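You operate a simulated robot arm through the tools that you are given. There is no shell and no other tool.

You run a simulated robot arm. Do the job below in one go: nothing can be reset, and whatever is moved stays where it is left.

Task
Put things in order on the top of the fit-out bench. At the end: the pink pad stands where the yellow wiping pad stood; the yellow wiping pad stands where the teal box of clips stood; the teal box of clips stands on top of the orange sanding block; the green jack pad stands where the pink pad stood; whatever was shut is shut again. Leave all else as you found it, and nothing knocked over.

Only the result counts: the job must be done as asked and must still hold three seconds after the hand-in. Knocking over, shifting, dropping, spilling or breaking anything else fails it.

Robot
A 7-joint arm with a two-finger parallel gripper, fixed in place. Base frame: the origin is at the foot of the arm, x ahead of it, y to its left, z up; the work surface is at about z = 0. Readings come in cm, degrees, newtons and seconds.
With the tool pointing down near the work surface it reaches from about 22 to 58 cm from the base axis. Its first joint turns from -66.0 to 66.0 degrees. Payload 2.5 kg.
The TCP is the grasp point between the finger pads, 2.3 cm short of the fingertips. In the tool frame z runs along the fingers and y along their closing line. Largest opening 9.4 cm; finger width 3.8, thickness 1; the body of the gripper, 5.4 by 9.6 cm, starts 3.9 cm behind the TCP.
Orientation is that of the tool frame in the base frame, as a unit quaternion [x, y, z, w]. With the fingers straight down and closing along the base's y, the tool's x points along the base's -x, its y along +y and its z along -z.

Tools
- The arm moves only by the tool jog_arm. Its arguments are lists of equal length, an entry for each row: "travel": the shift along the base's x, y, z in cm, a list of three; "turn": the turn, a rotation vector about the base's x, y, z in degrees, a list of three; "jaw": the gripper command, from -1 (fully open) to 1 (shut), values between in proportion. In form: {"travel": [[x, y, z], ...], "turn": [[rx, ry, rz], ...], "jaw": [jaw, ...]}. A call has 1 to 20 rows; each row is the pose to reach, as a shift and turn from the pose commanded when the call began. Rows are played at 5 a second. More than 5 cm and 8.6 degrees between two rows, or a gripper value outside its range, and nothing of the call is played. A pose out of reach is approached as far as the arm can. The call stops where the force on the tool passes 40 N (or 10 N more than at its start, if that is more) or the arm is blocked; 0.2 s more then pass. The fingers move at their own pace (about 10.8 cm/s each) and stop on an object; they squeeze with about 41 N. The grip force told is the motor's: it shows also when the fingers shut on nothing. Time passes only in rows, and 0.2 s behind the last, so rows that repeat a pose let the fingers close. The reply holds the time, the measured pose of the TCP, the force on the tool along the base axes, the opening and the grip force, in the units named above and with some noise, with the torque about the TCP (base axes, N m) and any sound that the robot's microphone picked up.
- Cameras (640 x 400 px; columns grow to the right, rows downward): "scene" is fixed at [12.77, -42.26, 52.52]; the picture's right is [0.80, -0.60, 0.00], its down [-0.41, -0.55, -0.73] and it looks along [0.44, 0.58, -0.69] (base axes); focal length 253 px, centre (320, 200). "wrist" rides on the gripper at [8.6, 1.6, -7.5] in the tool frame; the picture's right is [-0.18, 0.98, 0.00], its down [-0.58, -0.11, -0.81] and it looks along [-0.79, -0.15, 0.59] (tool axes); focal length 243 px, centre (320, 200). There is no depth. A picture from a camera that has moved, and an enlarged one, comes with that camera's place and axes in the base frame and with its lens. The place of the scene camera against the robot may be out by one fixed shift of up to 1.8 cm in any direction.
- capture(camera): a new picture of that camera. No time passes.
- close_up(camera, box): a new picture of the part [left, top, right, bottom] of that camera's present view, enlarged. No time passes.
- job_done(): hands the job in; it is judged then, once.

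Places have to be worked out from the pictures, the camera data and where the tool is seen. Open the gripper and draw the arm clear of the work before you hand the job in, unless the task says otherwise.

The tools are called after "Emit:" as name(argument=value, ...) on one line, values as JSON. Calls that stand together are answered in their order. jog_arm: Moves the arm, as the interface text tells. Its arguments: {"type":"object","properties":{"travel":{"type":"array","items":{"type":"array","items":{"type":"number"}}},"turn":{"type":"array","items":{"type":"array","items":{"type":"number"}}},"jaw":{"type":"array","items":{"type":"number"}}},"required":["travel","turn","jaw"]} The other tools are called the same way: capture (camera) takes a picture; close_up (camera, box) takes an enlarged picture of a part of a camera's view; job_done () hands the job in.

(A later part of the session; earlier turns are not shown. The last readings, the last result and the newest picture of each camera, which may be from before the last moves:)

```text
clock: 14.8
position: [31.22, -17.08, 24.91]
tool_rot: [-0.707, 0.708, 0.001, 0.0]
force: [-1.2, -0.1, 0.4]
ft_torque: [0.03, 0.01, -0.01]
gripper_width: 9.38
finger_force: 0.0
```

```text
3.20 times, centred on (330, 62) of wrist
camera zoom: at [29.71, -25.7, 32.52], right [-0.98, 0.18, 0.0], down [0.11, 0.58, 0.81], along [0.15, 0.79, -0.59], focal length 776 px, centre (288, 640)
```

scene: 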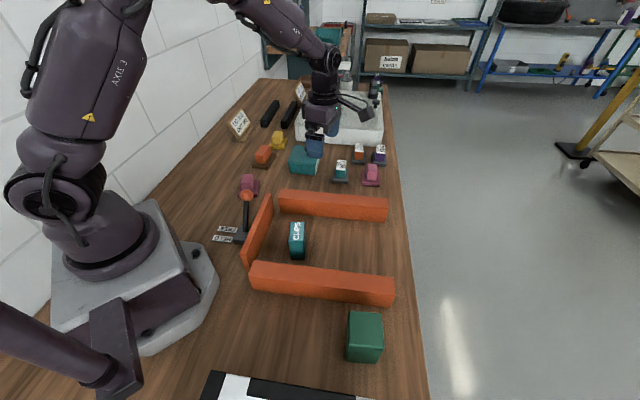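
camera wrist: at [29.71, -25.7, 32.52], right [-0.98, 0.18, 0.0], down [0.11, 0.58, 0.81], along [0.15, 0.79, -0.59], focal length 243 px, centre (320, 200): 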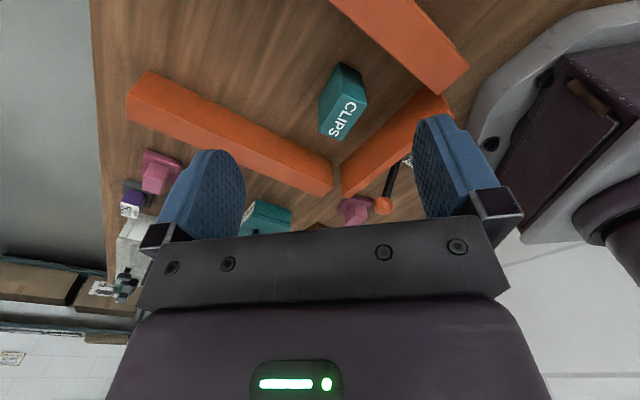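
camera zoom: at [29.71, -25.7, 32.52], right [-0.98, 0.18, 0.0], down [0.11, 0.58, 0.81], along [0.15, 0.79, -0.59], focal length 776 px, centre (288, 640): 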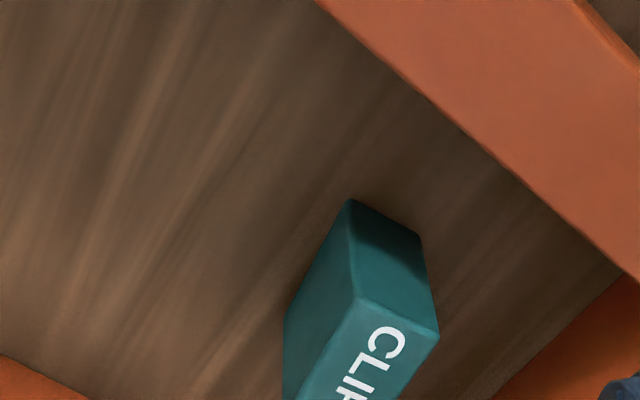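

Emit:
close_up(camera="wrist", box=[280, 45, 400, 145])

Emit:
close_up(camera="wrist", box=[120, 120, 420, 240])

```text
4.00 times, centred on (340, 95) of wrist
camera zoom: at [29.71, -25.7, 32.52], right [-0.98, 0.18, 0.0], down [0.11, 0.58, 0.81], along [0.15, 0.79, -0.59], focal length 970 px, centre (240, 620)
```

zoom: 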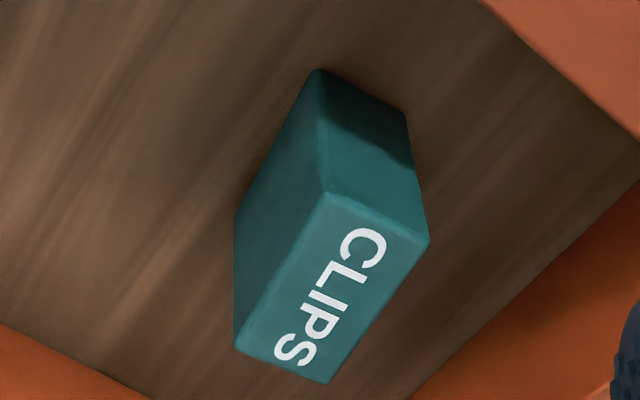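

```text
2.13 times, centred on (270, 180) of wrist
camera zoom: at [29.71, -25.7, 32.52], right [-0.98, 0.18, 0.0], down [0.11, 0.58, 0.81], along [0.15, 0.79, -0.59], focal length 518 px, centre (427, 243)
```

zoom: 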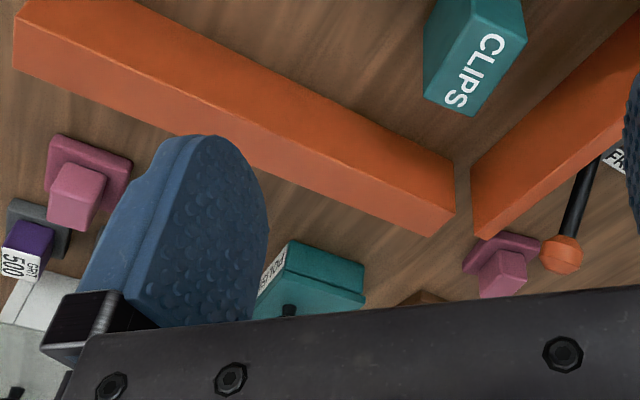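

The clips box measures about 3.3×5.8×7.1 cm, centred near (30.4, -7.6) with its long axis at about 52°. Now I'll turn the wrist camera round to measure the green block.

Emit:
jog_arm(travel=[[0, 0, 0], [0, 0, 0], [0, 0, 0], [0, 0, 0], [0, 0, 0], [0, 0, 0], [0, 0, 0], [0, 0, 0], [0, 0, 0], [0, 0, 0], [0, 0, 0], [0, 0, 0], [0, 0, 0], [0, 0, 0], [0, 0, 0], [0, 0, 0], [-1, 0, 0], [-1.5, 0, 0], [-2, 0, 0], [-2.5, 0, 0]], turn=[[0, 0, -8.25], [0, 0, -16.5], [0, 0, -24.75], [0, 0, -33], [0, 0, -41.25], [0, 0, -49.5], [0, 0, -57.75], [0, 0, -66], [0, 0, -74.25], [0, 0, -82.5], [0, 0, -90.75], [0, 0, -99], [0, 0, -107.25], [0, 0, -115.5], [0, 0, -123.75], [0, 0, -132], [0, 0, -140.25], [0, 0, -148.5], [0, 0, -156.75], [0, 0, -165]], jaw=[-1, -1, -1, -1, -1, -1, -1, -1, -1, -1, -1, -1, -1, -1, -1, -1, -1, -1, -1, -1])

Emit:
capture(camera="wrist")

Emit:
close_up(camera="wrist", box=[240, 0, 400, 130])

```text
clock: 19.0
position: [28.97, -17.0, 25.27]
tool_rot: [0.61, 0.793, 0.0, 0.0]
force: [-1.0, -0.5, 0.1]
ft_torque: [0.03, 0.03, -0.02]
gripper_width: 9.39
finger_force: 0.0
```

```text
taken
camera wrist: at [28.31, -8.26, 32.82], right [1.0, 0.07, 0.0], down [0.04, -0.59, 0.81], along [0.06, -0.8, -0.59], focal length 243 px, centre (320, 200)
```

wrist: 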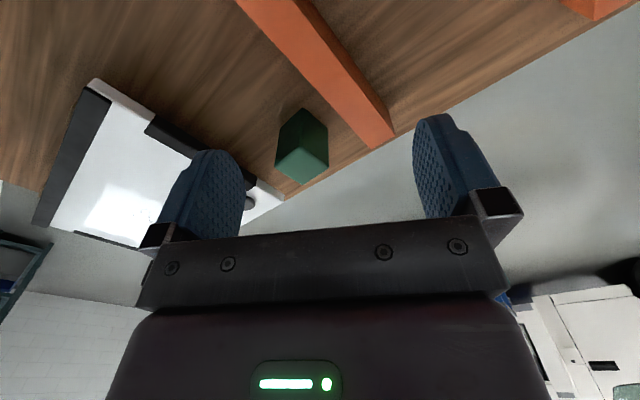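

```text
3.08 times, centred on (320, 65) of wrist
camera zoom: at [28.31, -8.26, 32.82], right [1.0, 0.07, 0.0], down [0.04, -0.59, 0.81], along [0.06, -0.8, -0.59], focal length 746 px, centre (320, 615)
```

zoom: 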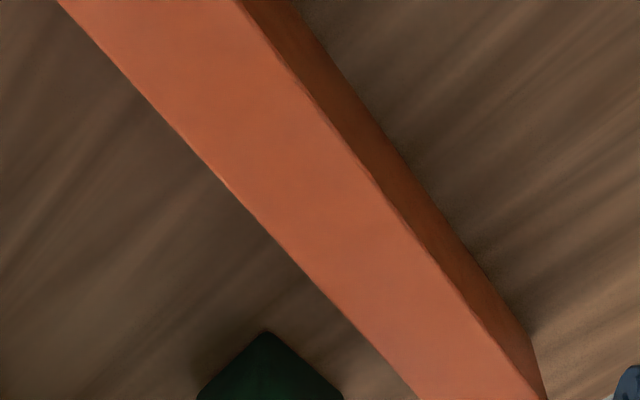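

Emit:
close_up(camera="wrist", box=[240, 90, 360, 200])

```text
3.64 times, centred on (300, 145) of wrist
camera zoom: at [28.31, -8.26, 32.82], right [1.0, 0.07, 0.0], down [0.04, -0.59, 0.81], along [0.06, -0.8, -0.59], focal length 882 px, centre (393, 400)
```

zoom: 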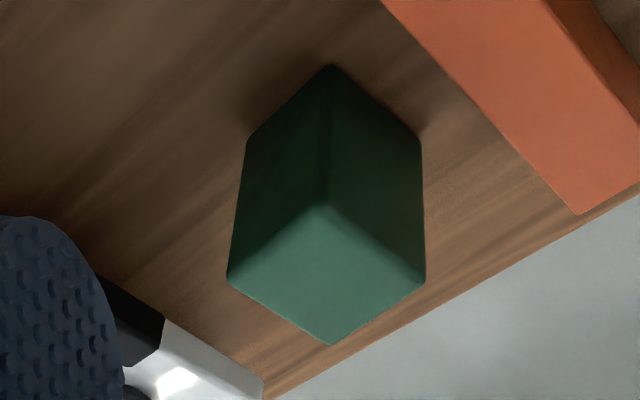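

The green block measures about 5.5×5.5×8.6 cm, centred near (27.7, -33.5). My plan is to move the pink pad to a free spot first, then the yellow pad (tilted grasp) to a free spot, then pink to yellow's place, clips onto orange, yellow to the clips' place, and green to pink's place.

First I'll hover over the left pink pad, aligned with its handle.

Emit:
jog_arm(travel=[[0, 2, 0], [0, 4.5, 0], [0, 7, 0], [0, 9.5, 0], [0, 12, 0], [0, 14.5, 0], [0, 17, 0], [0, 19.5, 0], [0.3, 22, 0], [0.5, 24.5, 0], [0.8, 27, 0], [1, 29.5, 0], [1.2, 32, 0], [1.4, 34, 0], [1.5, 36, 0], [1.6, 37.65, 0], [1.6, 37.65, -3], [1.6, 37.65, -6], [1.6, 37.65, -9]], turn=[[0, 0, 8.3], [0, 0, 16.6], [0, 0, 25], [0, 0, 33.3], [0, 0, 41.6], [0, 0, 50], [0, 0, 58.2], [0, 0, 66.5], [0, 0, 75], [0, 0, 83], [0, 0, 91.5], [0, 0, 100], [0, 0, 108], [0, 0, 116.5], [0, 0, 125], [0, 0, 133], [0, 0, 133], [0, 0, 133], [0, 0, 133]], jaw=[-1, -1, -1, -1, -1, -1, -1, -1, -1, -1, -1, -1, -1, -1, -1, -1, -1, -1, -1])

Emit:
capture(camera="wrist")

Emit:
close_up(camera="wrist", box=[220, 0, 420, 125])

Emit:
capture(camera="scene")

```text
clock: 23.0
position: [30.52, 20.38, 16.25]
tool_rot: [-0.485, 0.875, 0.0, 0.0]
force: [-0.2, 0.7, -0.4]
ft_torque: [0.02, -0.03, 0.04]
gripper_width: 9.39
finger_force: 0.1
```

```text
taken
camera wrist: at [24.67, 13.98, 23.9], right [-0.74, 0.68, 0.0], down [0.4, 0.44, 0.81], along [0.55, 0.59, -0.59], focal length 243 px, centre (320, 200)
```

wrist: 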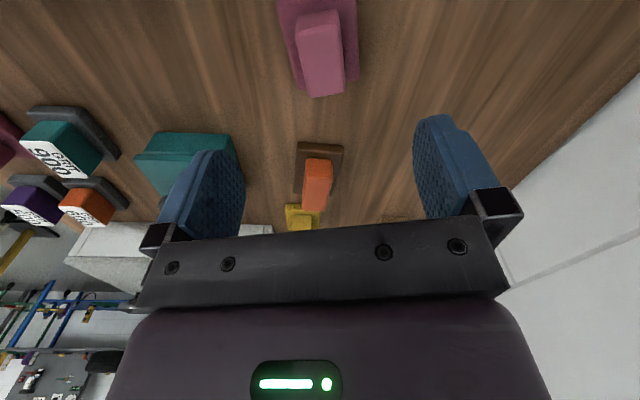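

```text
3.20 times, centred on (320, 62) of wrist
camera zoom: at [24.67, 13.98, 23.9], right [-0.74, 0.68, 0.0], down [0.4, 0.44, 0.81], along [0.55, 0.59, -0.59], focal length 776 px, centre (320, 640)
```

zoom: 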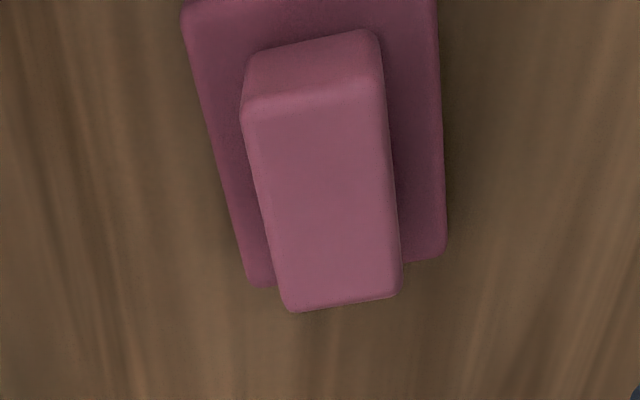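

```text
taken
```

scene: 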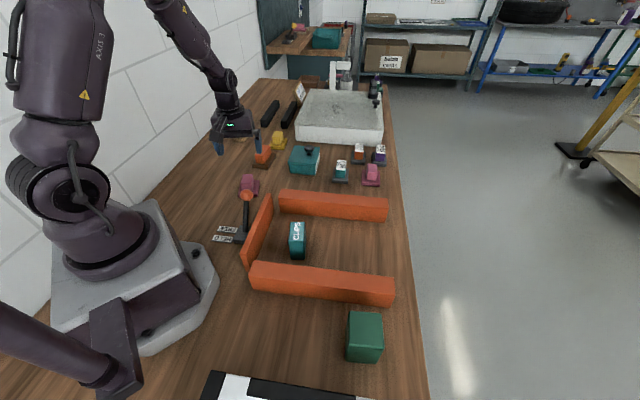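

The pink pad's handle is centred at about (30.44, 20.66), yaw 57°, about 0.25 cm in +y from the tool. I'll align, descend with the fingertips just above its sole, and stop there to check before gripping.

Emit:
jog_arm(travel=[[-0.1, 0.25, -3], [-0.1, 0.25, -6], [-0.1, 0.25, -8.5], [-0.1, 0.25, -10.5], [-0.1, 0.25, -11.5], [-0.1, 0.25, -12.0]], turn=[[0, 0, -0.8], [0, 0, -0.8], [0, 0, -0.8], [0, 0, -0.8], [0, 0, -0.8], [0, 0, -0.8]], jaw=[-0.6, -0.6, -0.6, -0.6, -0.6, -0.6])

Emit:
close_up(camera="scene", box=[200, 140, 300, 220])

Emit:
capture(camera="wrist")

```text
clock: 24.4
position: [30.4, 21.07, 4.28]
tool_rot: [-0.479, 0.878, 0.0, 0.0]
force: [-0.8, -0.8, 0.5]
ft_torque: [0.02, -0.02, -0.01]
gripper_width: 7.51
finger_force: 0.0
```

```text
5.00 times, centred on (250, 180) of scene
camera zoom: at [12.77, -42.26, 52.52], right [0.8, -0.6, 0.0], down [-0.41, -0.55, -0.73], along [0.44, 0.58, -0.69], focal length 1266 px, centre (670, 300)
```

zoom: 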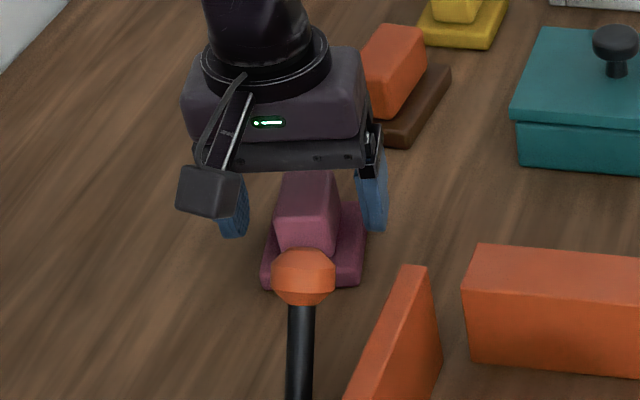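

```text
taken
camera wrist: at [24.42, 14.68, 11.85], right [-0.73, 0.69, 0.0], down [0.41, 0.43, 0.81], along [0.55, 0.59, -0.59], focal length 243 px, centre (320, 200)
```

wrist: 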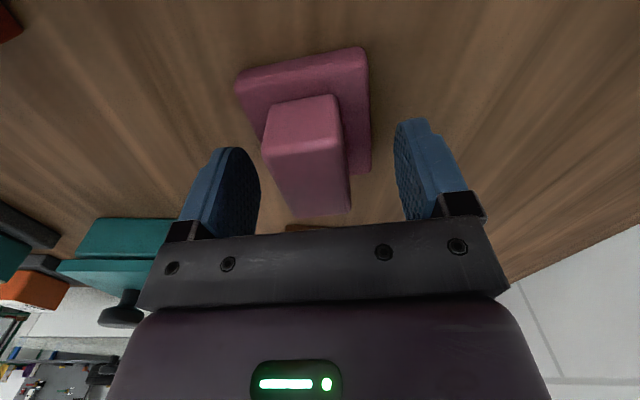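

The image confirms the pad at (30.45, 20.65), while the tool reads about 0.4 cm too far in +y. I'll correct that and then close the fingers.

Emit:
jog_arm(travel=[[0.05, -0.35, 0], [0.05, -0.35, 0], [0.05, -0.35, 0]], turn=[[0, 0, 0], [0, 0, 0], [0, 0, 0]], jaw=[-0.6, -0.6, -0.6])

```text
clock: 25.2
position: [30.63, 20.72, 4.15]
tool_rot: [-0.479, 0.878, 0.001, 0.0]
force: [0.0, 0.0, 0.2]
ft_torque: [0.01, 0.0, 0.01]
gripper_width: 7.54
finger_force: 0.1
```

Emit:
jog_arm(travel=[[0, 0, 0], [0, 0, 0], [0, 0, 0], [0, 0, 0], [0, 0, 0]], turn=[[0, 0, 0], [0, 0, 0], [0, 0, 0], [0, 0, 0], [0, 0, 0]], jaw=[1, 1, 1, 1, 1])

Emit:
capture(camera="wrist")

```text
clock: 26.4
position: [30.54, 20.5, 4.31]
tool_rot: [-0.479, 0.878, 0.0, 0.0]
force: [-0.3, 1.5, 1.0]
ft_torque: [-0.03, -0.02, 0.03]
gripper_width: 3.14
finger_force: 41.3
```

```text
taken
camera wrist: at [24.51, 14.26, 11.81], right [-0.73, 0.69, 0.0], down [0.41, 0.43, 0.81], along [0.55, 0.59, -0.59], focal length 243 px, centre (320, 200)
```

wrist: 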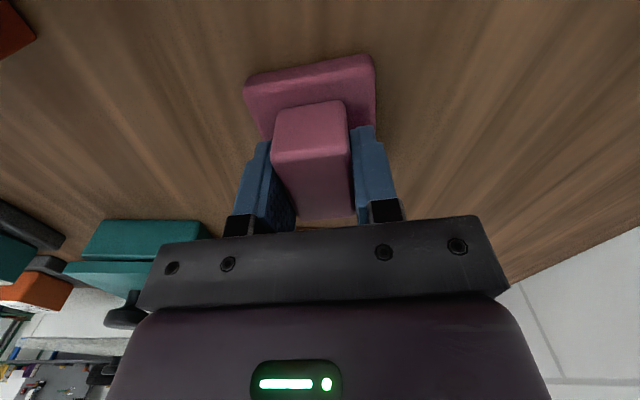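

The pink pad is gripped (3.1 cm, 41 N). I'll lift it, carry it to the free spot near (39.6, 18.4) turned to the bench direction (45°), and lower it to just above the same height.

Emit:
jog_arm(travel=[[0, 0, 1.5], [0, 0, 4], [0, 0, 7], [0, 0, 9], [2, -0.5, 9], [4.5, -1, 9], [7, -1.7, 9], [9.1, -2.2, 9], [9.1, -2.2, 9], [9.1, -2.2, 6], [9.1, -2.2, 3], [9.1, -2.2, 1.2], [9.1, -2.2, 0.4], [9.1, -2.2, 0.1], [9.1, -2.2, 0.1]], turn=[[0, 0, 0], [0, 0, 0], [0, 0, 0], [0, 0, 0], [0, 0, -3], [0, 0, -6], [0, 0, -9], [0, 0, -12.2], [0, 0, -12.2], [0, 0, -12.2], [0, 0, -12.2], [0, 0, -12.2], [0, 0, -12.2], [0, 0, -12.2], [0, 0, -12.2]], jaw=[1, 1, 1, 1, 1, 1, 1, 1, 1, 1, 1, 1, 1, 1, 1])

Emit:
capture(camera="wrist")

Emit:
capture(camera="scene")

```text
clock: 29.6
position: [39.76, 18.17, 4.17]
tool_rot: [-0.383, 0.924, 0.0, 0.0]
force: [-1.2, -0.9, 1.7]
ft_torque: [-0.05, 0.1, 0.0]
gripper_width: 3.13
finger_force: 40.5
```

```text
taken
camera wrist: at [32.48, 13.3, 11.8], right [-0.56, 0.83, 0.0], down [0.49, 0.33, 0.81], along [0.67, 0.46, -0.59], focal length 243 px, centre (320, 200)
```

wrist: 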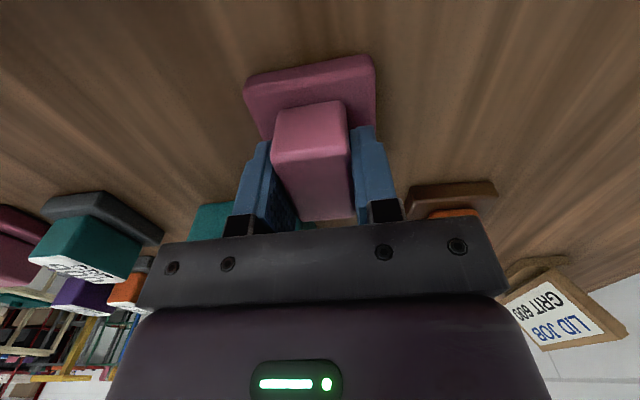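

```text
taken
```

scene: 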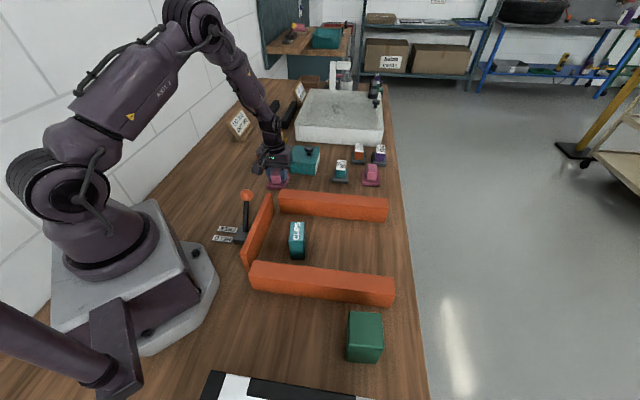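

The pink pad sits at the temporary spot. I'll open the fingers, lift straight up, and check that it stays standing.

Emit:
jog_arm(travel=[[0, 0, -0.05], [0, 0, -0.05], [0, 0, -0.05], [0, 0, 2], [0, 0, 5], [0, 0, 9], [0, 0, 13], [0, 0, 16]], turn=[[0, 0, 0], [0, 0, 0], [0, 0, 0], [0, 0, 0], [0, 0, 0], [0, 0, 0], [0, 0, 0], [0, 0, 0]], jaw=[-0.4, -0.4, -0.4, -0.4, -0.4, -0.4, -0.4, -0.4])

Emit:
capture(camera="wrist")

Emit:
close_up(camera="wrist", box=[220, 0, 420, 125])

```text
clock: 31.4
position: [39.53, 18.12, 20.25]
tool_rot: [-0.383, 0.924, -0.001, -0.001]
force: [-0.2, 1.1, 0.5]
ft_torque: [0.02, 0.03, -0.03]
gripper_width: 6.56
finger_force: 0.1
```

```text
taken
camera wrist: at [32.29, 13.28, 27.84], right [-0.56, 0.83, 0.0], down [0.49, 0.33, 0.81], along [0.66, 0.46, -0.59], focal length 243 px, centre (320, 200)
```

wrist: 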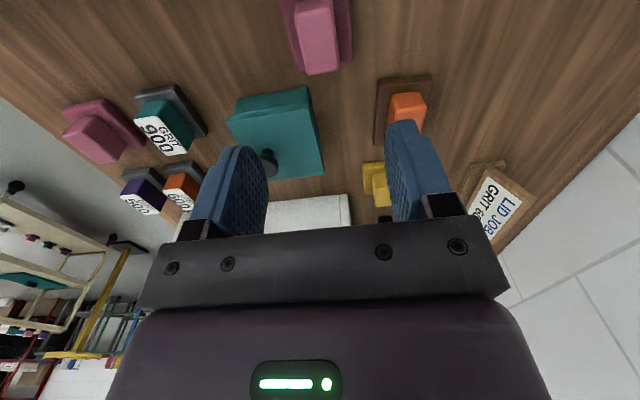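

```text
3.20 times, centred on (320, 62) of wrist
camera zoom: at [32.29, 13.28, 27.84], right [-0.56, 0.83, 0.0], down [0.49, 0.33, 0.81], along [0.66, 0.46, -0.59], focal length 776 px, centre (320, 640)
```

zoom: 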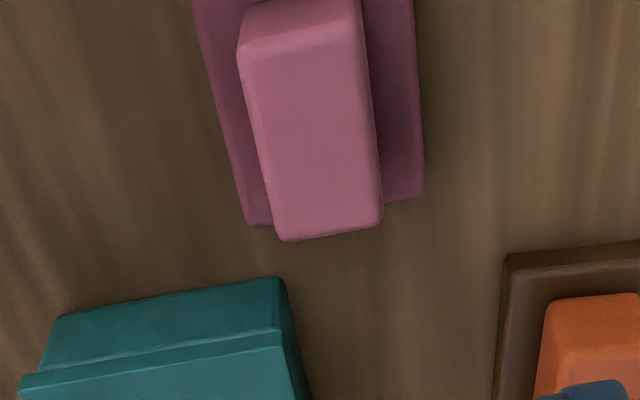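

The pink pad stands fine at the temporary spot. Now I'll move over the yellow pad with the fingers tilted 20° outward, staying at z≈16, to see whether the tilt gives enough reach.

Emit:
jog_arm(travel=[[2, 3.5, 0], [4, 7, 0], [6, 10.5, 0], [8, 14, 0], [10, 17.5, -1], [12.3, 20.9, -2], [12.3, 20.9, -4], [12.3, 20.9, -4]], turn=[[2.4, -2.4, 0], [4.8, -4.8, 0], [7.2, -7.2, 0], [9.6, -9.6, 0], [12, -12, 0], [14.14, -14.14, 0], [14.14, -14.14, 0], [14.14, -14.14, 0]], jaw=[-0.4, -0.4, -0.4, -0.4, -0.4, -0.4, -0.4, -0.4])

Emit:
capture(camera="wrist")

Emit:
capture(camera="scene")

```text
clock: 33.2
position: [52.09, 39.1, 16.26]
tool_rot: [-0.377, 0.91, 0.066, 0.161]
force: [0.0, -0.4, -0.5]
ft_torque: [-0.01, 0.02, 0.04]
gripper_width: 6.56
finger_force: 0.0
```

```text
taken
camera wrist: at [43.28, 32.76, 20.53], right [-0.57, 0.82, 0.06], down [0.27, 0.11, 0.96], along [0.77, 0.56, -0.28], focal length 243 px, centre (320, 200)
```

wrist: 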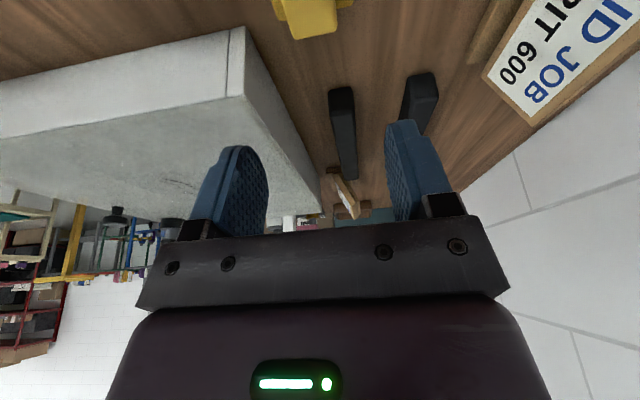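

```text
taken
```

scene: 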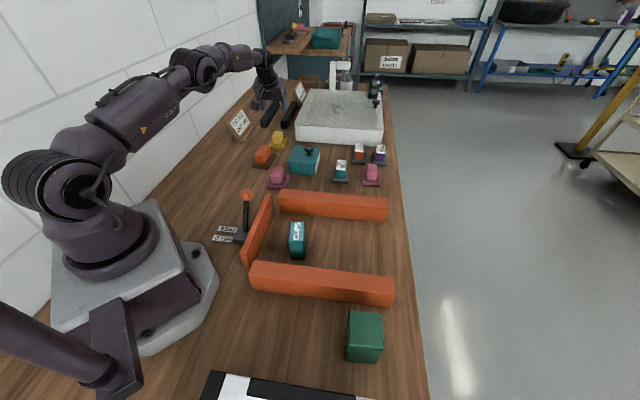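

The 20° tilt reaches (52.1, 39.1) fine, and the wrist camera will stay about 4 cm above the orange block's top. I'll descend part way and look again.

Emit:
jog_arm(travel=[[-0.1, 0, -2.5], [-0.1, 0, -5], [-0.1, 0, -7], [-0.1, 0, -7]], turn=[[0, 0, 0], [0, 0, 0], [0, 0, 0], [0, 0, 0]], jaw=[-0.4, -0.4, -0.4, -0.4])

Emit:
capture(camera="wrist")

Emit:
close_up(camera="scene", box=[225, 70, 325, 170])

```text
clock: 34.2
position: [51.89, 39.26, 9.28]
tool_rot: [-0.377, 0.91, 0.067, 0.16]
force: [0.2, 0.0, 0.1]
ft_torque: [0.02, 0.02, 0.01]
gripper_width: 6.57
finger_force: 0.0
```

```text
taken
camera wrist: at [43.18, 32.88, 13.48], right [-0.57, 0.82, 0.06], down [0.27, 0.11, 0.96], along [0.77, 0.56, -0.28], focal length 243 px, centre (320, 200)
```

wrist: 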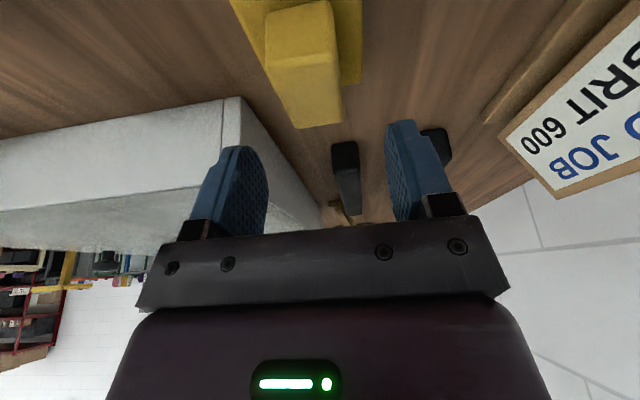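

```text
4.00 times, centred on (275, 120) of scene
camera zoom: at [12.77, -42.26, 52.52], right [0.8, -0.6, 0.0], down [-0.41, -0.55, -0.73], along [0.44, 0.58, -0.69], focal length 1013 px, centre (500, 520)
```

zoom: 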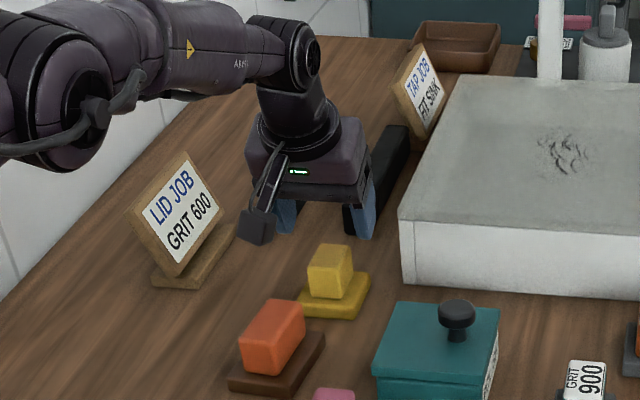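

Alignment is within about 1–2 mm laterally. I'll lower the last 4.5 cm so the tips sit just above the yellow sole, then check readings before closing.

Emit:
jog_arm(travel=[[0, 0, -1.5], [0, 0, -3], [0, 0, -4], [0, 0, -4.5], [0, 0, -4.5]], turn=[[0, 0, 0], [0, 0, 0], [0, 0, 0], [0, 0, 0], [0, 0, 0]], jaw=[-0.4, -0.4, -0.4, -0.4, -0.4])

Emit:
capture(camera="wrist")

Emit:
close_up(camera="scene", box=[225, 90, 325, 170])

```text
clock: 35.4
position: [51.87, 39.12, 4.73]
tool_rot: [-0.377, 0.91, 0.067, 0.159]
force: [-0.9, -0.5, 0.5]
ft_torque: [0.01, 0.0, 0.03]
gripper_width: 6.6
finger_force: 0.1
```

```text
taken
camera wrist: at [43.24, 32.73, 8.91], right [-0.57, 0.82, 0.06], down [0.27, 0.11, 0.96], along [0.77, 0.56, -0.28], focal length 243 px, centre (320, 200)
```

wrist: 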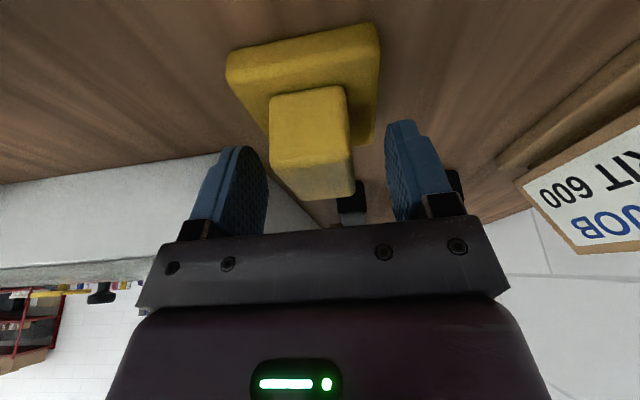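

```text
5.00 times, centred on (275, 130) of scene
camera zoom: at [12.77, -42.26, 52.52], right [0.8, -0.6, 0.0], down [-0.41, -0.55, -0.73], along [0.44, 0.58, -0.69], focal length 1266 px, centre (545, 550)
```

zoom: 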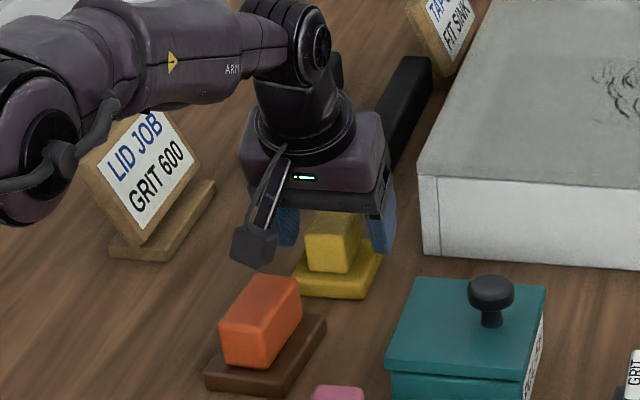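

The fingers straddle the yellow handle, with clear air to the sink and to the orange block. I'll close the gripper and look.

Emit:
jog_arm(travel=[[0, 0, 0], [0, 0, 0], [0, 0, 0], [0, 0, 0], [0, 0, 0]], turn=[[0, 0, 0], [0, 0, 0], [0, 0, 0], [0, 0, 0], [0, 0, 0]], jaw=[1, 1, 1, 1, 1])

Emit:
capture(camera="wrist")

Emit:
close_up(camera="scene", box=[225, 90, 325, 170])

```text
clock: 36.6
position: [51.88, 39.02, 4.75]
tool_rot: [-0.376, 0.91, 0.066, 0.161]
force: [0.2, 0.7, -0.1]
ft_torque: [-0.02, 0.01, 0.0]
gripper_width: 3.13
finger_force: 41.0
```

```text
taken
camera wrist: at [43.24, 32.73, 8.91], right [-0.57, 0.82, 0.06], down [0.27, 0.11, 0.96], along [0.77, 0.56, -0.28], focal length 243 px, centre (320, 200)
```

wrist: 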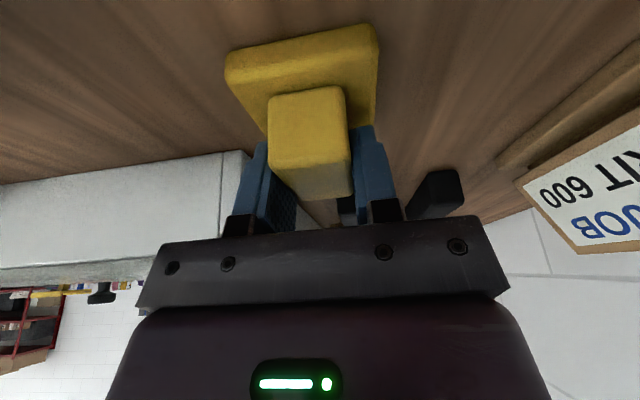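

```text
5.00 times, centred on (275, 130) of scene
camera zoom: at [12.77, -42.26, 52.52], right [0.8, -0.6, 0.0], down [-0.41, -0.55, -0.73], along [0.44, 0.58, -0.69], focal length 1266 px, centre (545, 550)
```

zoom: 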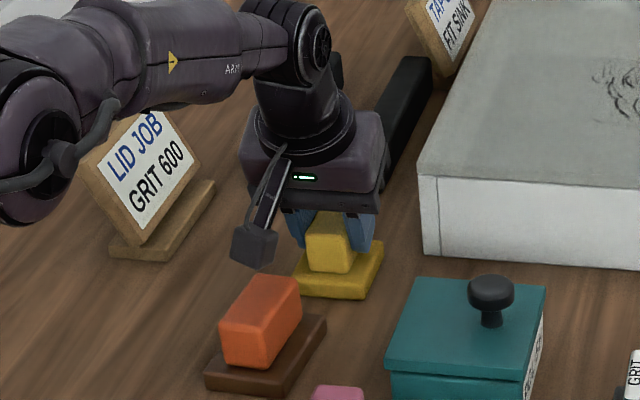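

The yellow pad is firmly held (3.13 cm, 41 N) without having shifted. I'll lift it straight up well clear of the orange block, carry it to a free spot near (26.2, 31.8), and lower it there at the same tilt.

Emit:
jog_arm(travel=[[0, 0, 1], [0, 0, 3.5], [0, 0, 7], [0, 0, 11], [-3.5, -1, 12], [-7.5, -2.1, 12], [-11.5, -3.2, 12], [-15.5, -4.3, 12], [-19.5, -5.5, 12], [-23, -6.4, 12], [-25.7, -7.2, 12], [-25.7, -7.2, 12], [-25.7, -7.2, 8], [-25.7, -7.2, 4.5], [-25.7, -7.2, 2], [-25.7, -7.2, 0.7], [-25.7, -7.2, 0.15], [-25.7, -7.2, 0.15]], turn=[[0, 0, 0], [0, 0, 0], [0, 0, 0], [0, 0, 0], [0, 0, 0], [0, 0, 0], [0, 0, 0], [0, 0, 0], [0, 0, 0], [0, 0, 0], [0, 0, 0], [0, 0, 0], [0, 0, 0], [0, 0, 0], [0, 0, 0], [0, 0, 0], [0, 0, 0], [0, 0, 0]], jaw=[1, 1, 1, 1, 1, 1, 1, 1, 1, 1, 1, 1, 1, 1, 1, 1, 1, 1])

Emit:
capture(camera="wrist")

Emit:
capture(camera="scene")

```text
clock: 40.4
position: [26.28, 31.91, 4.61]
tool_rot: [-0.376, 0.91, 0.067, 0.161]
force: [-2.9, -3.5, 12.7]
ft_torque: [-0.22, 0.11, 0.01]
gripper_width: 3.1
finger_force: 41.1
```

```text
taken
camera wrist: at [17.55, 25.51, 8.9], right [-0.57, 0.82, 0.06], down [0.27, 0.11, 0.96], along [0.77, 0.56, -0.28], focal length 243 px, centre (320, 200)
```

wrist: 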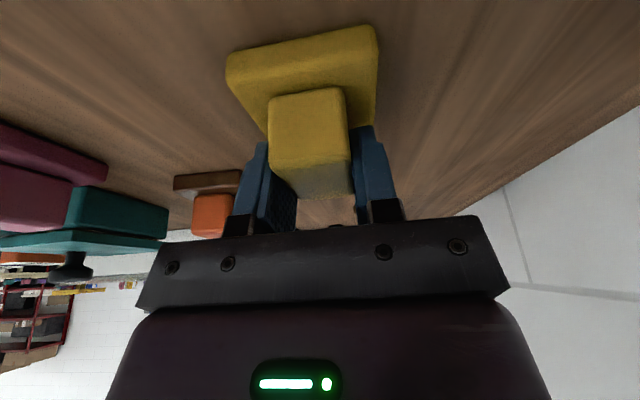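

```text
taken
```

scene: 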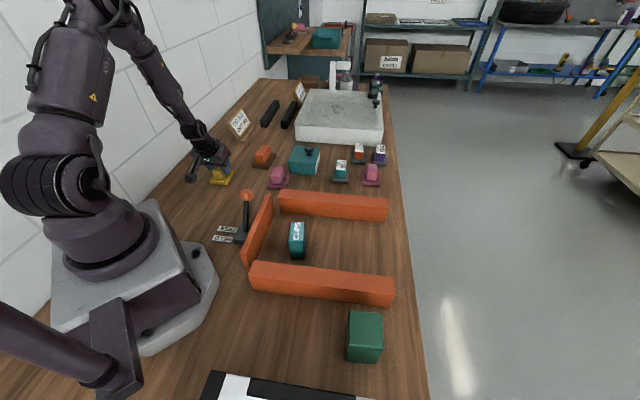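

The yellow pad is down (light 12.7 N contact). I'll release it, lift straight up, and check.

Emit:
jog_arm(travel=[[0, 0, 0], [0, 0, 0], [0, 0, 0], [0, 0, 2], [0, 0, 5], [0, 0, 9], [0, 0, 13]], turn=[[0, 0, 0], [0, 0, 0], [0, 0, 0], [0, 0, 0], [0, 0, 0], [0, 0, 0], [0, 0, 0]], jaw=[-0.3, -0.3, -0.3, -0.3, -0.3, -0.3, -0.3])

Emit:
capture(camera="wrist")

Emit:
close_up(camera="scene", box=[190, 100, 330, 200])

```text
clock: 42.0
position: [25.95, 32.1, 17.75]
tool_rot: [-0.376, 0.91, 0.065, 0.16]
force: [0.4, -0.8, 0.2]
ft_torque: [0.01, 0.03, 0.03]
gripper_width: 6.11
finger_force: 0.0
```

```text
taken
camera wrist: at [17.25, 25.72, 21.87], right [-0.57, 0.82, 0.06], down [0.27, 0.12, 0.96], along [0.77, 0.56, -0.29], focal length 243 px, centre (320, 200)
```

wrist: 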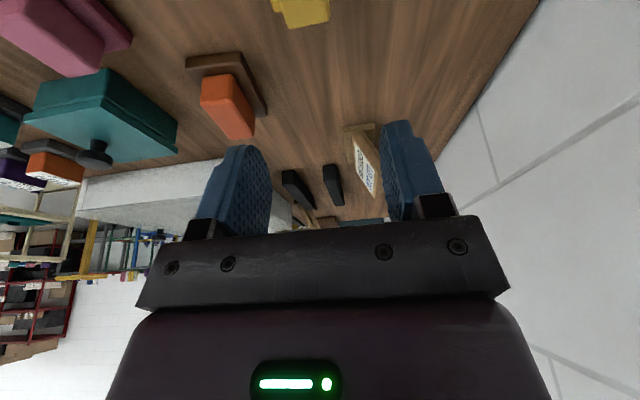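

```text
4.00 times, centred on (260, 150) of scene
camera zoom: at [12.77, -42.26, 52.52], right [0.8, -0.6, 0.0], down [-0.41, -0.55, -0.73], along [0.44, 0.58, -0.69], focal length 1013 px, centre (560, 400)
```

zoom: 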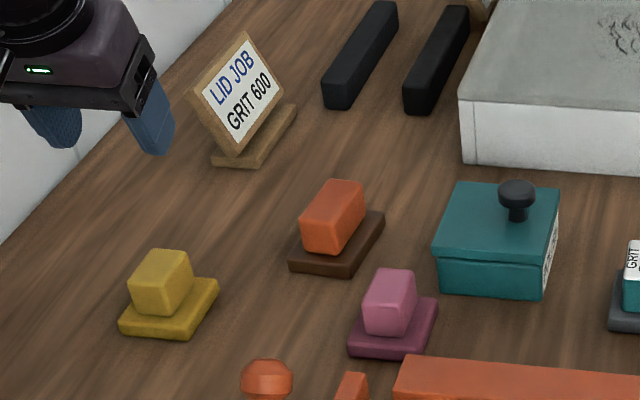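

Both pads stand flat. Now I'll move, keeping the 20° tilt, to hover over the pink pad at (39.7, 18.3).

Emit:
jog_arm(travel=[[2.5, -2.5, 0], [5, -5, 0], [7.5, -7.5, 0], [10, -10, 0], [12, -12, 0], [13.6, -13.65, 0], [13.6, -13.65, -4], [13.6, -13.65, -8], [13.6, -13.65, -8]], turn=[[0, 0, 0], [0, 0, 0], [0, 0, 0], [0, 0, 0], [0, 0, 0], [0, 0, 0], [0, 0, 0], [0, 0, 0], [0, 0, 0]], jaw=[-0.3, -0.3, -0.3, -0.3, -0.3, -0.3, -0.3, -0.3, -0.3])

Emit:
capture(camera="wrist")

Emit:
close_up(camera="wrist", box=[220, 0, 420, 150])

Emit:
close_up(camera="scene", box=[210, 130, 330, 220])

```text
clock: 44.0
position: [39.69, 18.6, 10.16]
tool_rot: [-0.377, 0.91, 0.066, 0.16]
force: [-0.1, -0.8, 0.5]
ft_torque: [-0.02, 0.0, 0.01]
gripper_width: 6.11
finger_force: 0.0
```

```text
taken
camera wrist: at [31.09, 12.23, 14.33], right [-0.57, 0.82, 0.06], down [0.27, 0.11, 0.96], along [0.77, 0.56, -0.28], focal length 243 px, centre (320, 200)
```

wrist: 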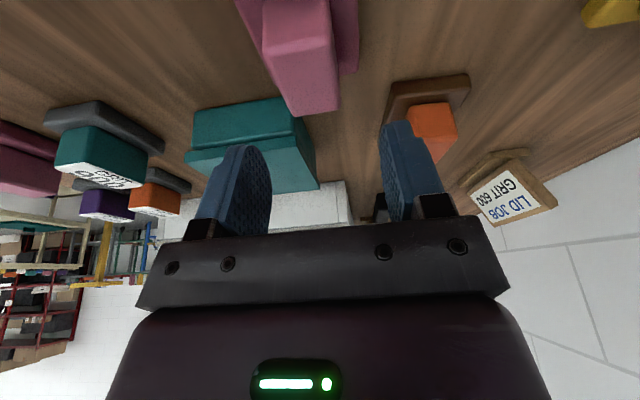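

```text
2.67 times, centred on (320, 75) of wrist
camera zoom: at [31.09, 12.23, 14.33], right [-0.57, 0.82, 0.06], down [0.27, 0.11, 0.96], along [0.77, 0.56, -0.28], focal length 647 px, centre (320, 533)
```

zoom: 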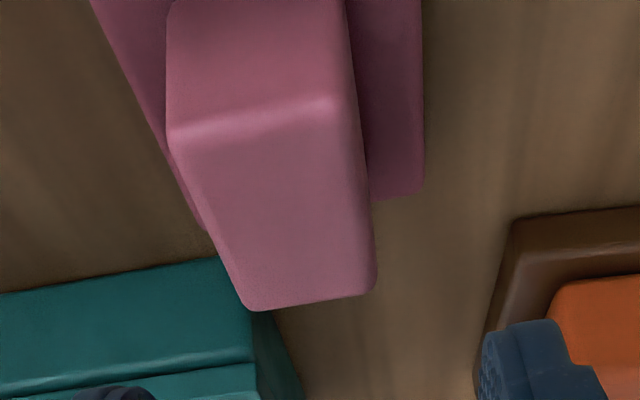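

```text
4.44 times, centred on (270, 175) of scene
camera zoom: at [12.77, -42.26, 52.52], right [0.8, -0.6, 0.0], down [-0.41, -0.55, -0.73], along [0.44, 0.58, -0.69], focal length 1125 px, centre (542, 311)
```

zoom: 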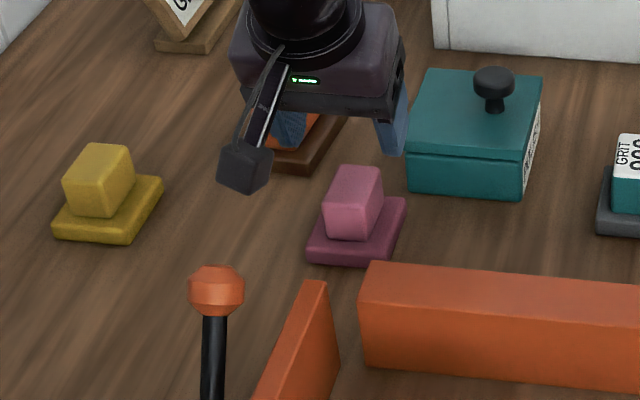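

The pink handle centre is at (39.74, 18.2), about 0.4 cm in -y from the tool. I'll correct, descend to grip height at the same tilt, then close.

Emit:
jog_arm(travel=[[0, -0.42, -1.5], [0, -0.42, -3], [0, -0.42, -4.5], [0, -0.42, -5.2], [0, -0.42, -5.4], [0, -0.42, -5.4]], turn=[[0, 0, 0], [0, 0, 0], [0, 0, 0], [0, 0, 0], [0, 0, 0], [0, 0, 0]], jaw=[-0.3, -0.3, -0.3, -0.3, -0.3, -0.3])

Emit:
capture(camera="wrist")

```text
clock: 45.4
position: [39.8, 17.89, 4.6]
tool_rot: [-0.377, 0.91, 0.066, 0.161]
force: [0.3, 0.5, 0.7]
ft_torque: [-0.05, 0.01, 0.03]
gripper_width: 6.1
finger_force: 0.0
```

```text
taken
camera wrist: at [31.12, 11.58, 8.71], right [-0.57, 0.82, 0.06], down [0.27, 0.11, 0.96], along [0.77, 0.56, -0.28], focal length 243 px, centre (320, 200)
```

wrist: 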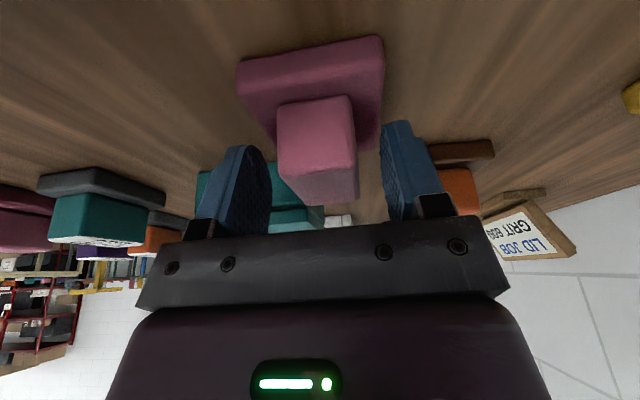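

The handle is about 0.3 cm off to the right in this view compared with the yellow grasp. I'll nudge over by (-0.14, +0.3) and check before closing.

Emit:
jog_arm(travel=[[-0.14, 0.3, 0.1], [-0.14, 0.3, 0.1], [-0.14, 0.3, 0.1]], turn=[[0, 0, 0], [0, 0, 0], [0, 0, 0]], jaw=[-0.3, -0.3, -0.3])

Emit:
capture(camera="wrist")

```text
clock: 46.2
position: [39.62, 18.22, 4.6]
tool_rot: [-0.377, 0.91, 0.067, 0.16]
force: [-0.1, 0.2, 0.3]
ft_torque: [-0.01, -0.01, -0.06]
gripper_width: 6.1
finger_force: 0.0
```

```text
taken
camera wrist: at [30.93, 11.91, 8.82], right [-0.57, 0.82, 0.06], down [0.27, 0.11, 0.96], along [0.77, 0.56, -0.28], focal length 243 px, centre (320, 200)
```

wrist: 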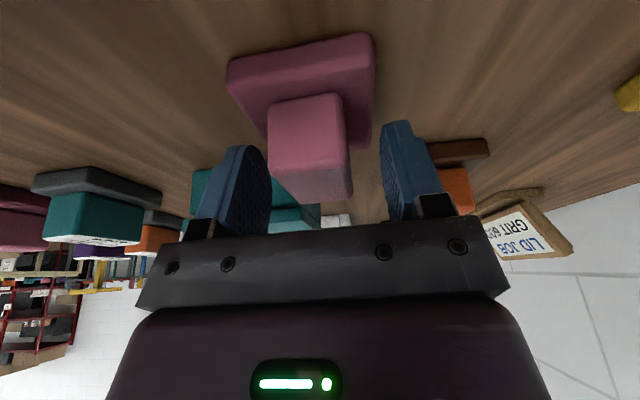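

Alignment now matches the yellow grasp closely. Closing the fingers on the pink handle.

Emit:
jog_arm(travel=[[0, 0, 0], [0, 0, 0], [0, 0, 0], [0, 0, 0], [0, 0, 0]], turn=[[0, 0, 0], [0, 0, 0], [0, 0, 0], [0, 0, 0], [0, 0, 0]], jaw=[1, 1, 1, 1, 1])

Emit:
close_up(camera="wrist", box=[200, 0, 420, 220])

```text
clock: 47.4
position: [39.59, 18.34, 4.61]
tool_rot: [-0.377, 0.91, 0.066, 0.16]
force: [0.7, 0.8, 1.1]
ft_torque: [0.05, -0.02, -0.03]
gripper_width: 3.13
finger_force: 40.8
```

```text
1.82 times, centred on (310, 110) of wrist
camera zoom: at [30.93, 11.91, 8.82], right [-0.57, 0.82, 0.06], down [0.27, 0.11, 0.96], along [0.77, 0.56, -0.28], focal length 441 px, centre (338, 364)
```

zoom: 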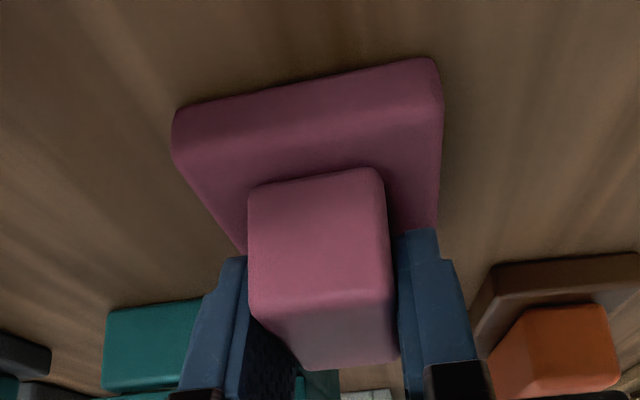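

The pink pad is gripped at the same tilt. I'll lift it high, carry it over to the yellow pad's place and hover about 6 cm above, then fine-tune before lowering.

Emit:
jog_arm(travel=[[0, 0, 1], [0, 0, 4], [0, 0, 8], [0, 0, 12], [2, 3.4, 12], [4.2, 7.1, 12], [6.4, 10.8, 12], [8.6, 14.6, 12], [10.6, 18, 12], [12.17, 20.68, 12], [12.17, 20.68, 9], [12.17, 20.68, 6], [12.17, 20.68, 6]], turn=[[0, 0, 0], [0, 0, 0], [0, 0, 0], [0, 0, 0], [0, 0, 0], [0, 0, 0], [0, 0, 0], [0, 0, 0], [0, 0, 0], [0, 0, 0], [0, 0, 0], [0, 0, 0], [0, 0, 0]], jaw=[1, 1, 1, 1, 1, 1, 1, 1, 1, 1, 1, 1, 1])

Emit:
capture(camera="wrist")

Emit:
close_up(camera="scene", box=[225, 70, 325, 170])

```text
clock: 50.2
position: [51.83, 38.98, 10.75]
tool_rot: [-0.377, 0.91, 0.066, 0.16]
force: [0.7, -0.7, 0.4]
ft_torque: [-0.01, 0.0, 0.0]
gripper_width: 3.11
finger_force: 40.7
```

```text
taken
camera wrist: at [43.06, 32.59, 15.03], right [-0.57, 0.82, 0.06], down [0.27, 0.11, 0.96], along [0.77, 0.56, -0.28], focal length 243 px, centre (320, 200)
```

wrist: 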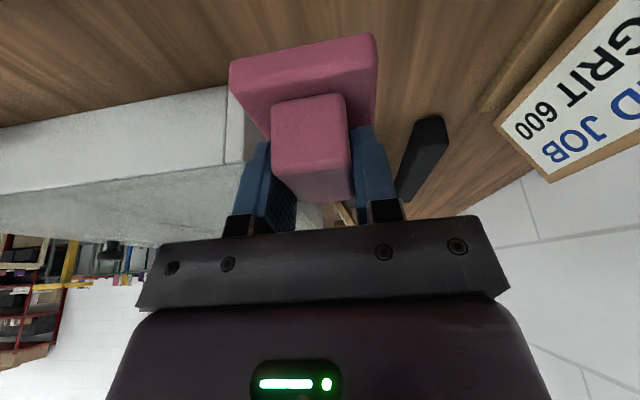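

```text
4.00 times, centred on (275, 120) of scene
camera zoom: at [12.77, -42.26, 52.52], right [0.8, -0.6, 0.0], down [-0.41, -0.55, -0.73], along [0.44, 0.58, -0.69], focal length 1013 px, centre (500, 520)
```

zoom: 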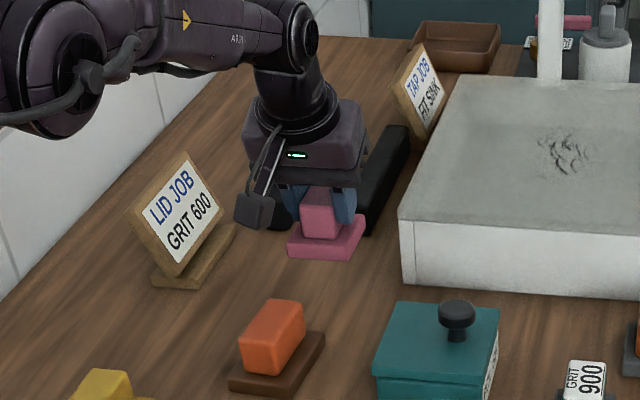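

The pink pad hovers right over the target. I'll lower it in small steps to just touching the bench.

Emit:
jog_arm(travel=[[0, 0, -2], [0, 0, -4], [0, 0, -5.2], [0, 0, -5.7], [0, 0, -5.9], [0, 0, -5.9]], turn=[[0, 0, 0], [0, 0, 0], [0, 0, 0], [0, 0, 0], [0, 0, 0], [0, 0, 0]], jaw=[1, 1, 1, 1, 1, 1])

Emit:
capture(camera="wrist")

Emit:
close_up(camera="scene", box=[225, 90, 325, 170])

```text
clock: 51.6
position: [51.72, 39.02, 4.61]
tool_rot: [-0.378, 0.91, 0.067, 0.16]
force: [-0.3, 0.3, -0.8]
ft_torque: [-0.01, -0.07, 0.0]
gripper_width: 3.13
finger_force: 41.3
```

```text
taken
camera wrist: at [43.04, 32.58, 8.82], right [-0.57, 0.82, 0.06], down [0.27, 0.11, 0.96], along [0.77, 0.56, -0.28], focal length 243 px, centre (320, 200)
```

wrist: 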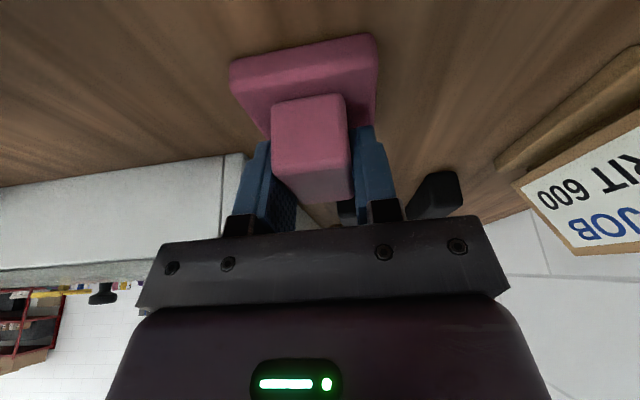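

```text
5.00 times, centred on (275, 130) of scene
camera zoom: at [12.77, -42.26, 52.52], right [0.8, -0.6, 0.0], down [-0.41, -0.55, -0.73], along [0.44, 0.58, -0.69], focal length 1266 px, centre (545, 550)
```

zoom: 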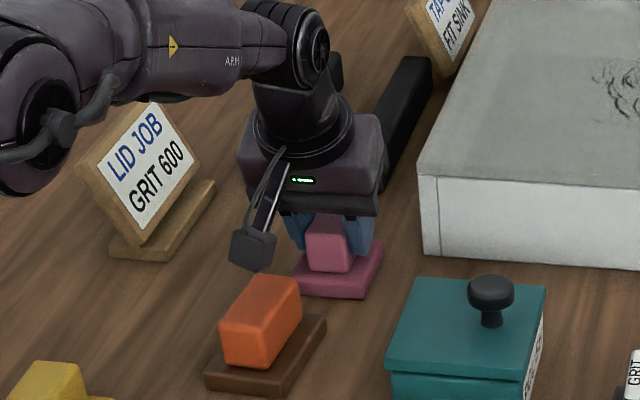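

The pink pad in this view coincides with where the yellow pad was. I'll lower the last millimetre or so, release, and lift straight up.

Emit:
jog_arm(travel=[[0, 0, -0.1], [0, 0, -0.15], [0, 0, -0.15]], turn=[[0, 0, 0], [0, 0, 0], [0, 0, 0]], jaw=[1, 1, 1])

```text
clock: 52.4
position: [51.71, 38.87, 4.7]
tool_rot: [-0.377, 0.909, 0.067, 0.162]
force: [-4.8, 1.5, 10.2]
ft_torque: [-0.22, 0.15, -0.04]
gripper_width: 3.12
finger_force: 41.0
```

Emit:
jog_arm(travel=[[0, 0, 0], [0, 0, 0], [0, 0, 0], [0, 0, 1.5], [0, 0, 4], [0, 0, 8], [0, 0, 12]], turn=[[0, 0, 0], [0, 0, 0], [0, 0, 0], [0, 0, 0], [0, 0, 0], [0, 0, 0], [0, 0, 0]], jaw=[-0.3, -0.3, -0.3, -0.3, -0.3, -0.3, -0.3])

Emit:
close_up(camera="scene", box=[225, 90, 325, 170])

Emit:
capture(camera="wrist")

```text
clock: 54.0
position: [51.81, 38.97, 16.38]
tool_rot: [-0.377, 0.91, 0.066, 0.161]
force: [-0.2, 0.5, -0.6]
ft_torque: [0.01, 0.02, 0.01]
gripper_width: 6.12
finger_force: 0.0
```

```text
5.00 times, centred on (275, 130) of scene
camera zoom: at [12.77, -42.26, 52.52], right [0.8, -0.6, 0.0], down [-0.41, -0.55, -0.73], along [0.44, 0.58, -0.69], focal length 1266 px, centre (545, 550)
```

zoom: 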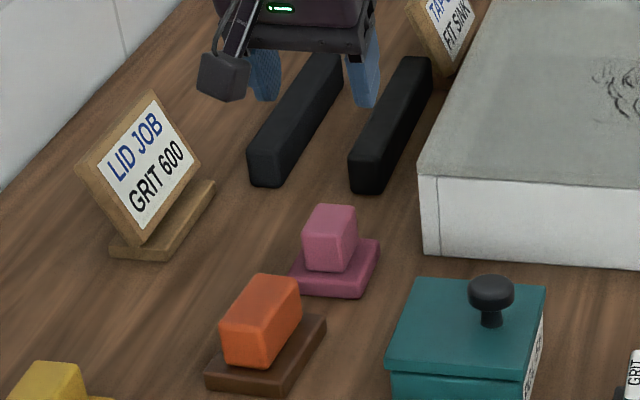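

```text
taken
camera wrist: at [43.21, 32.69, 20.64], right [-0.57, 0.82, 0.06], down [0.27, 0.11, 0.96], along [0.77, 0.56, -0.29], focal length 243 px, centre (320, 200)
```

wrist: 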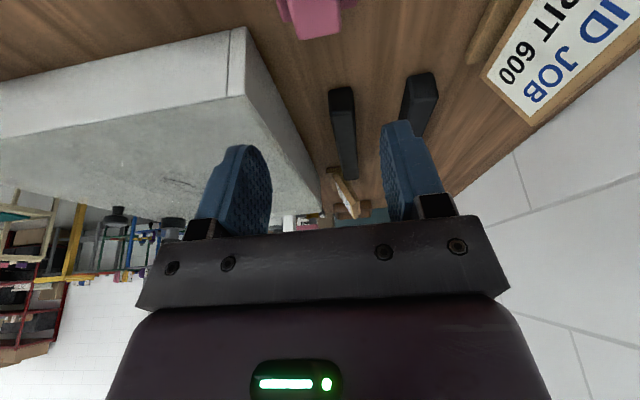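

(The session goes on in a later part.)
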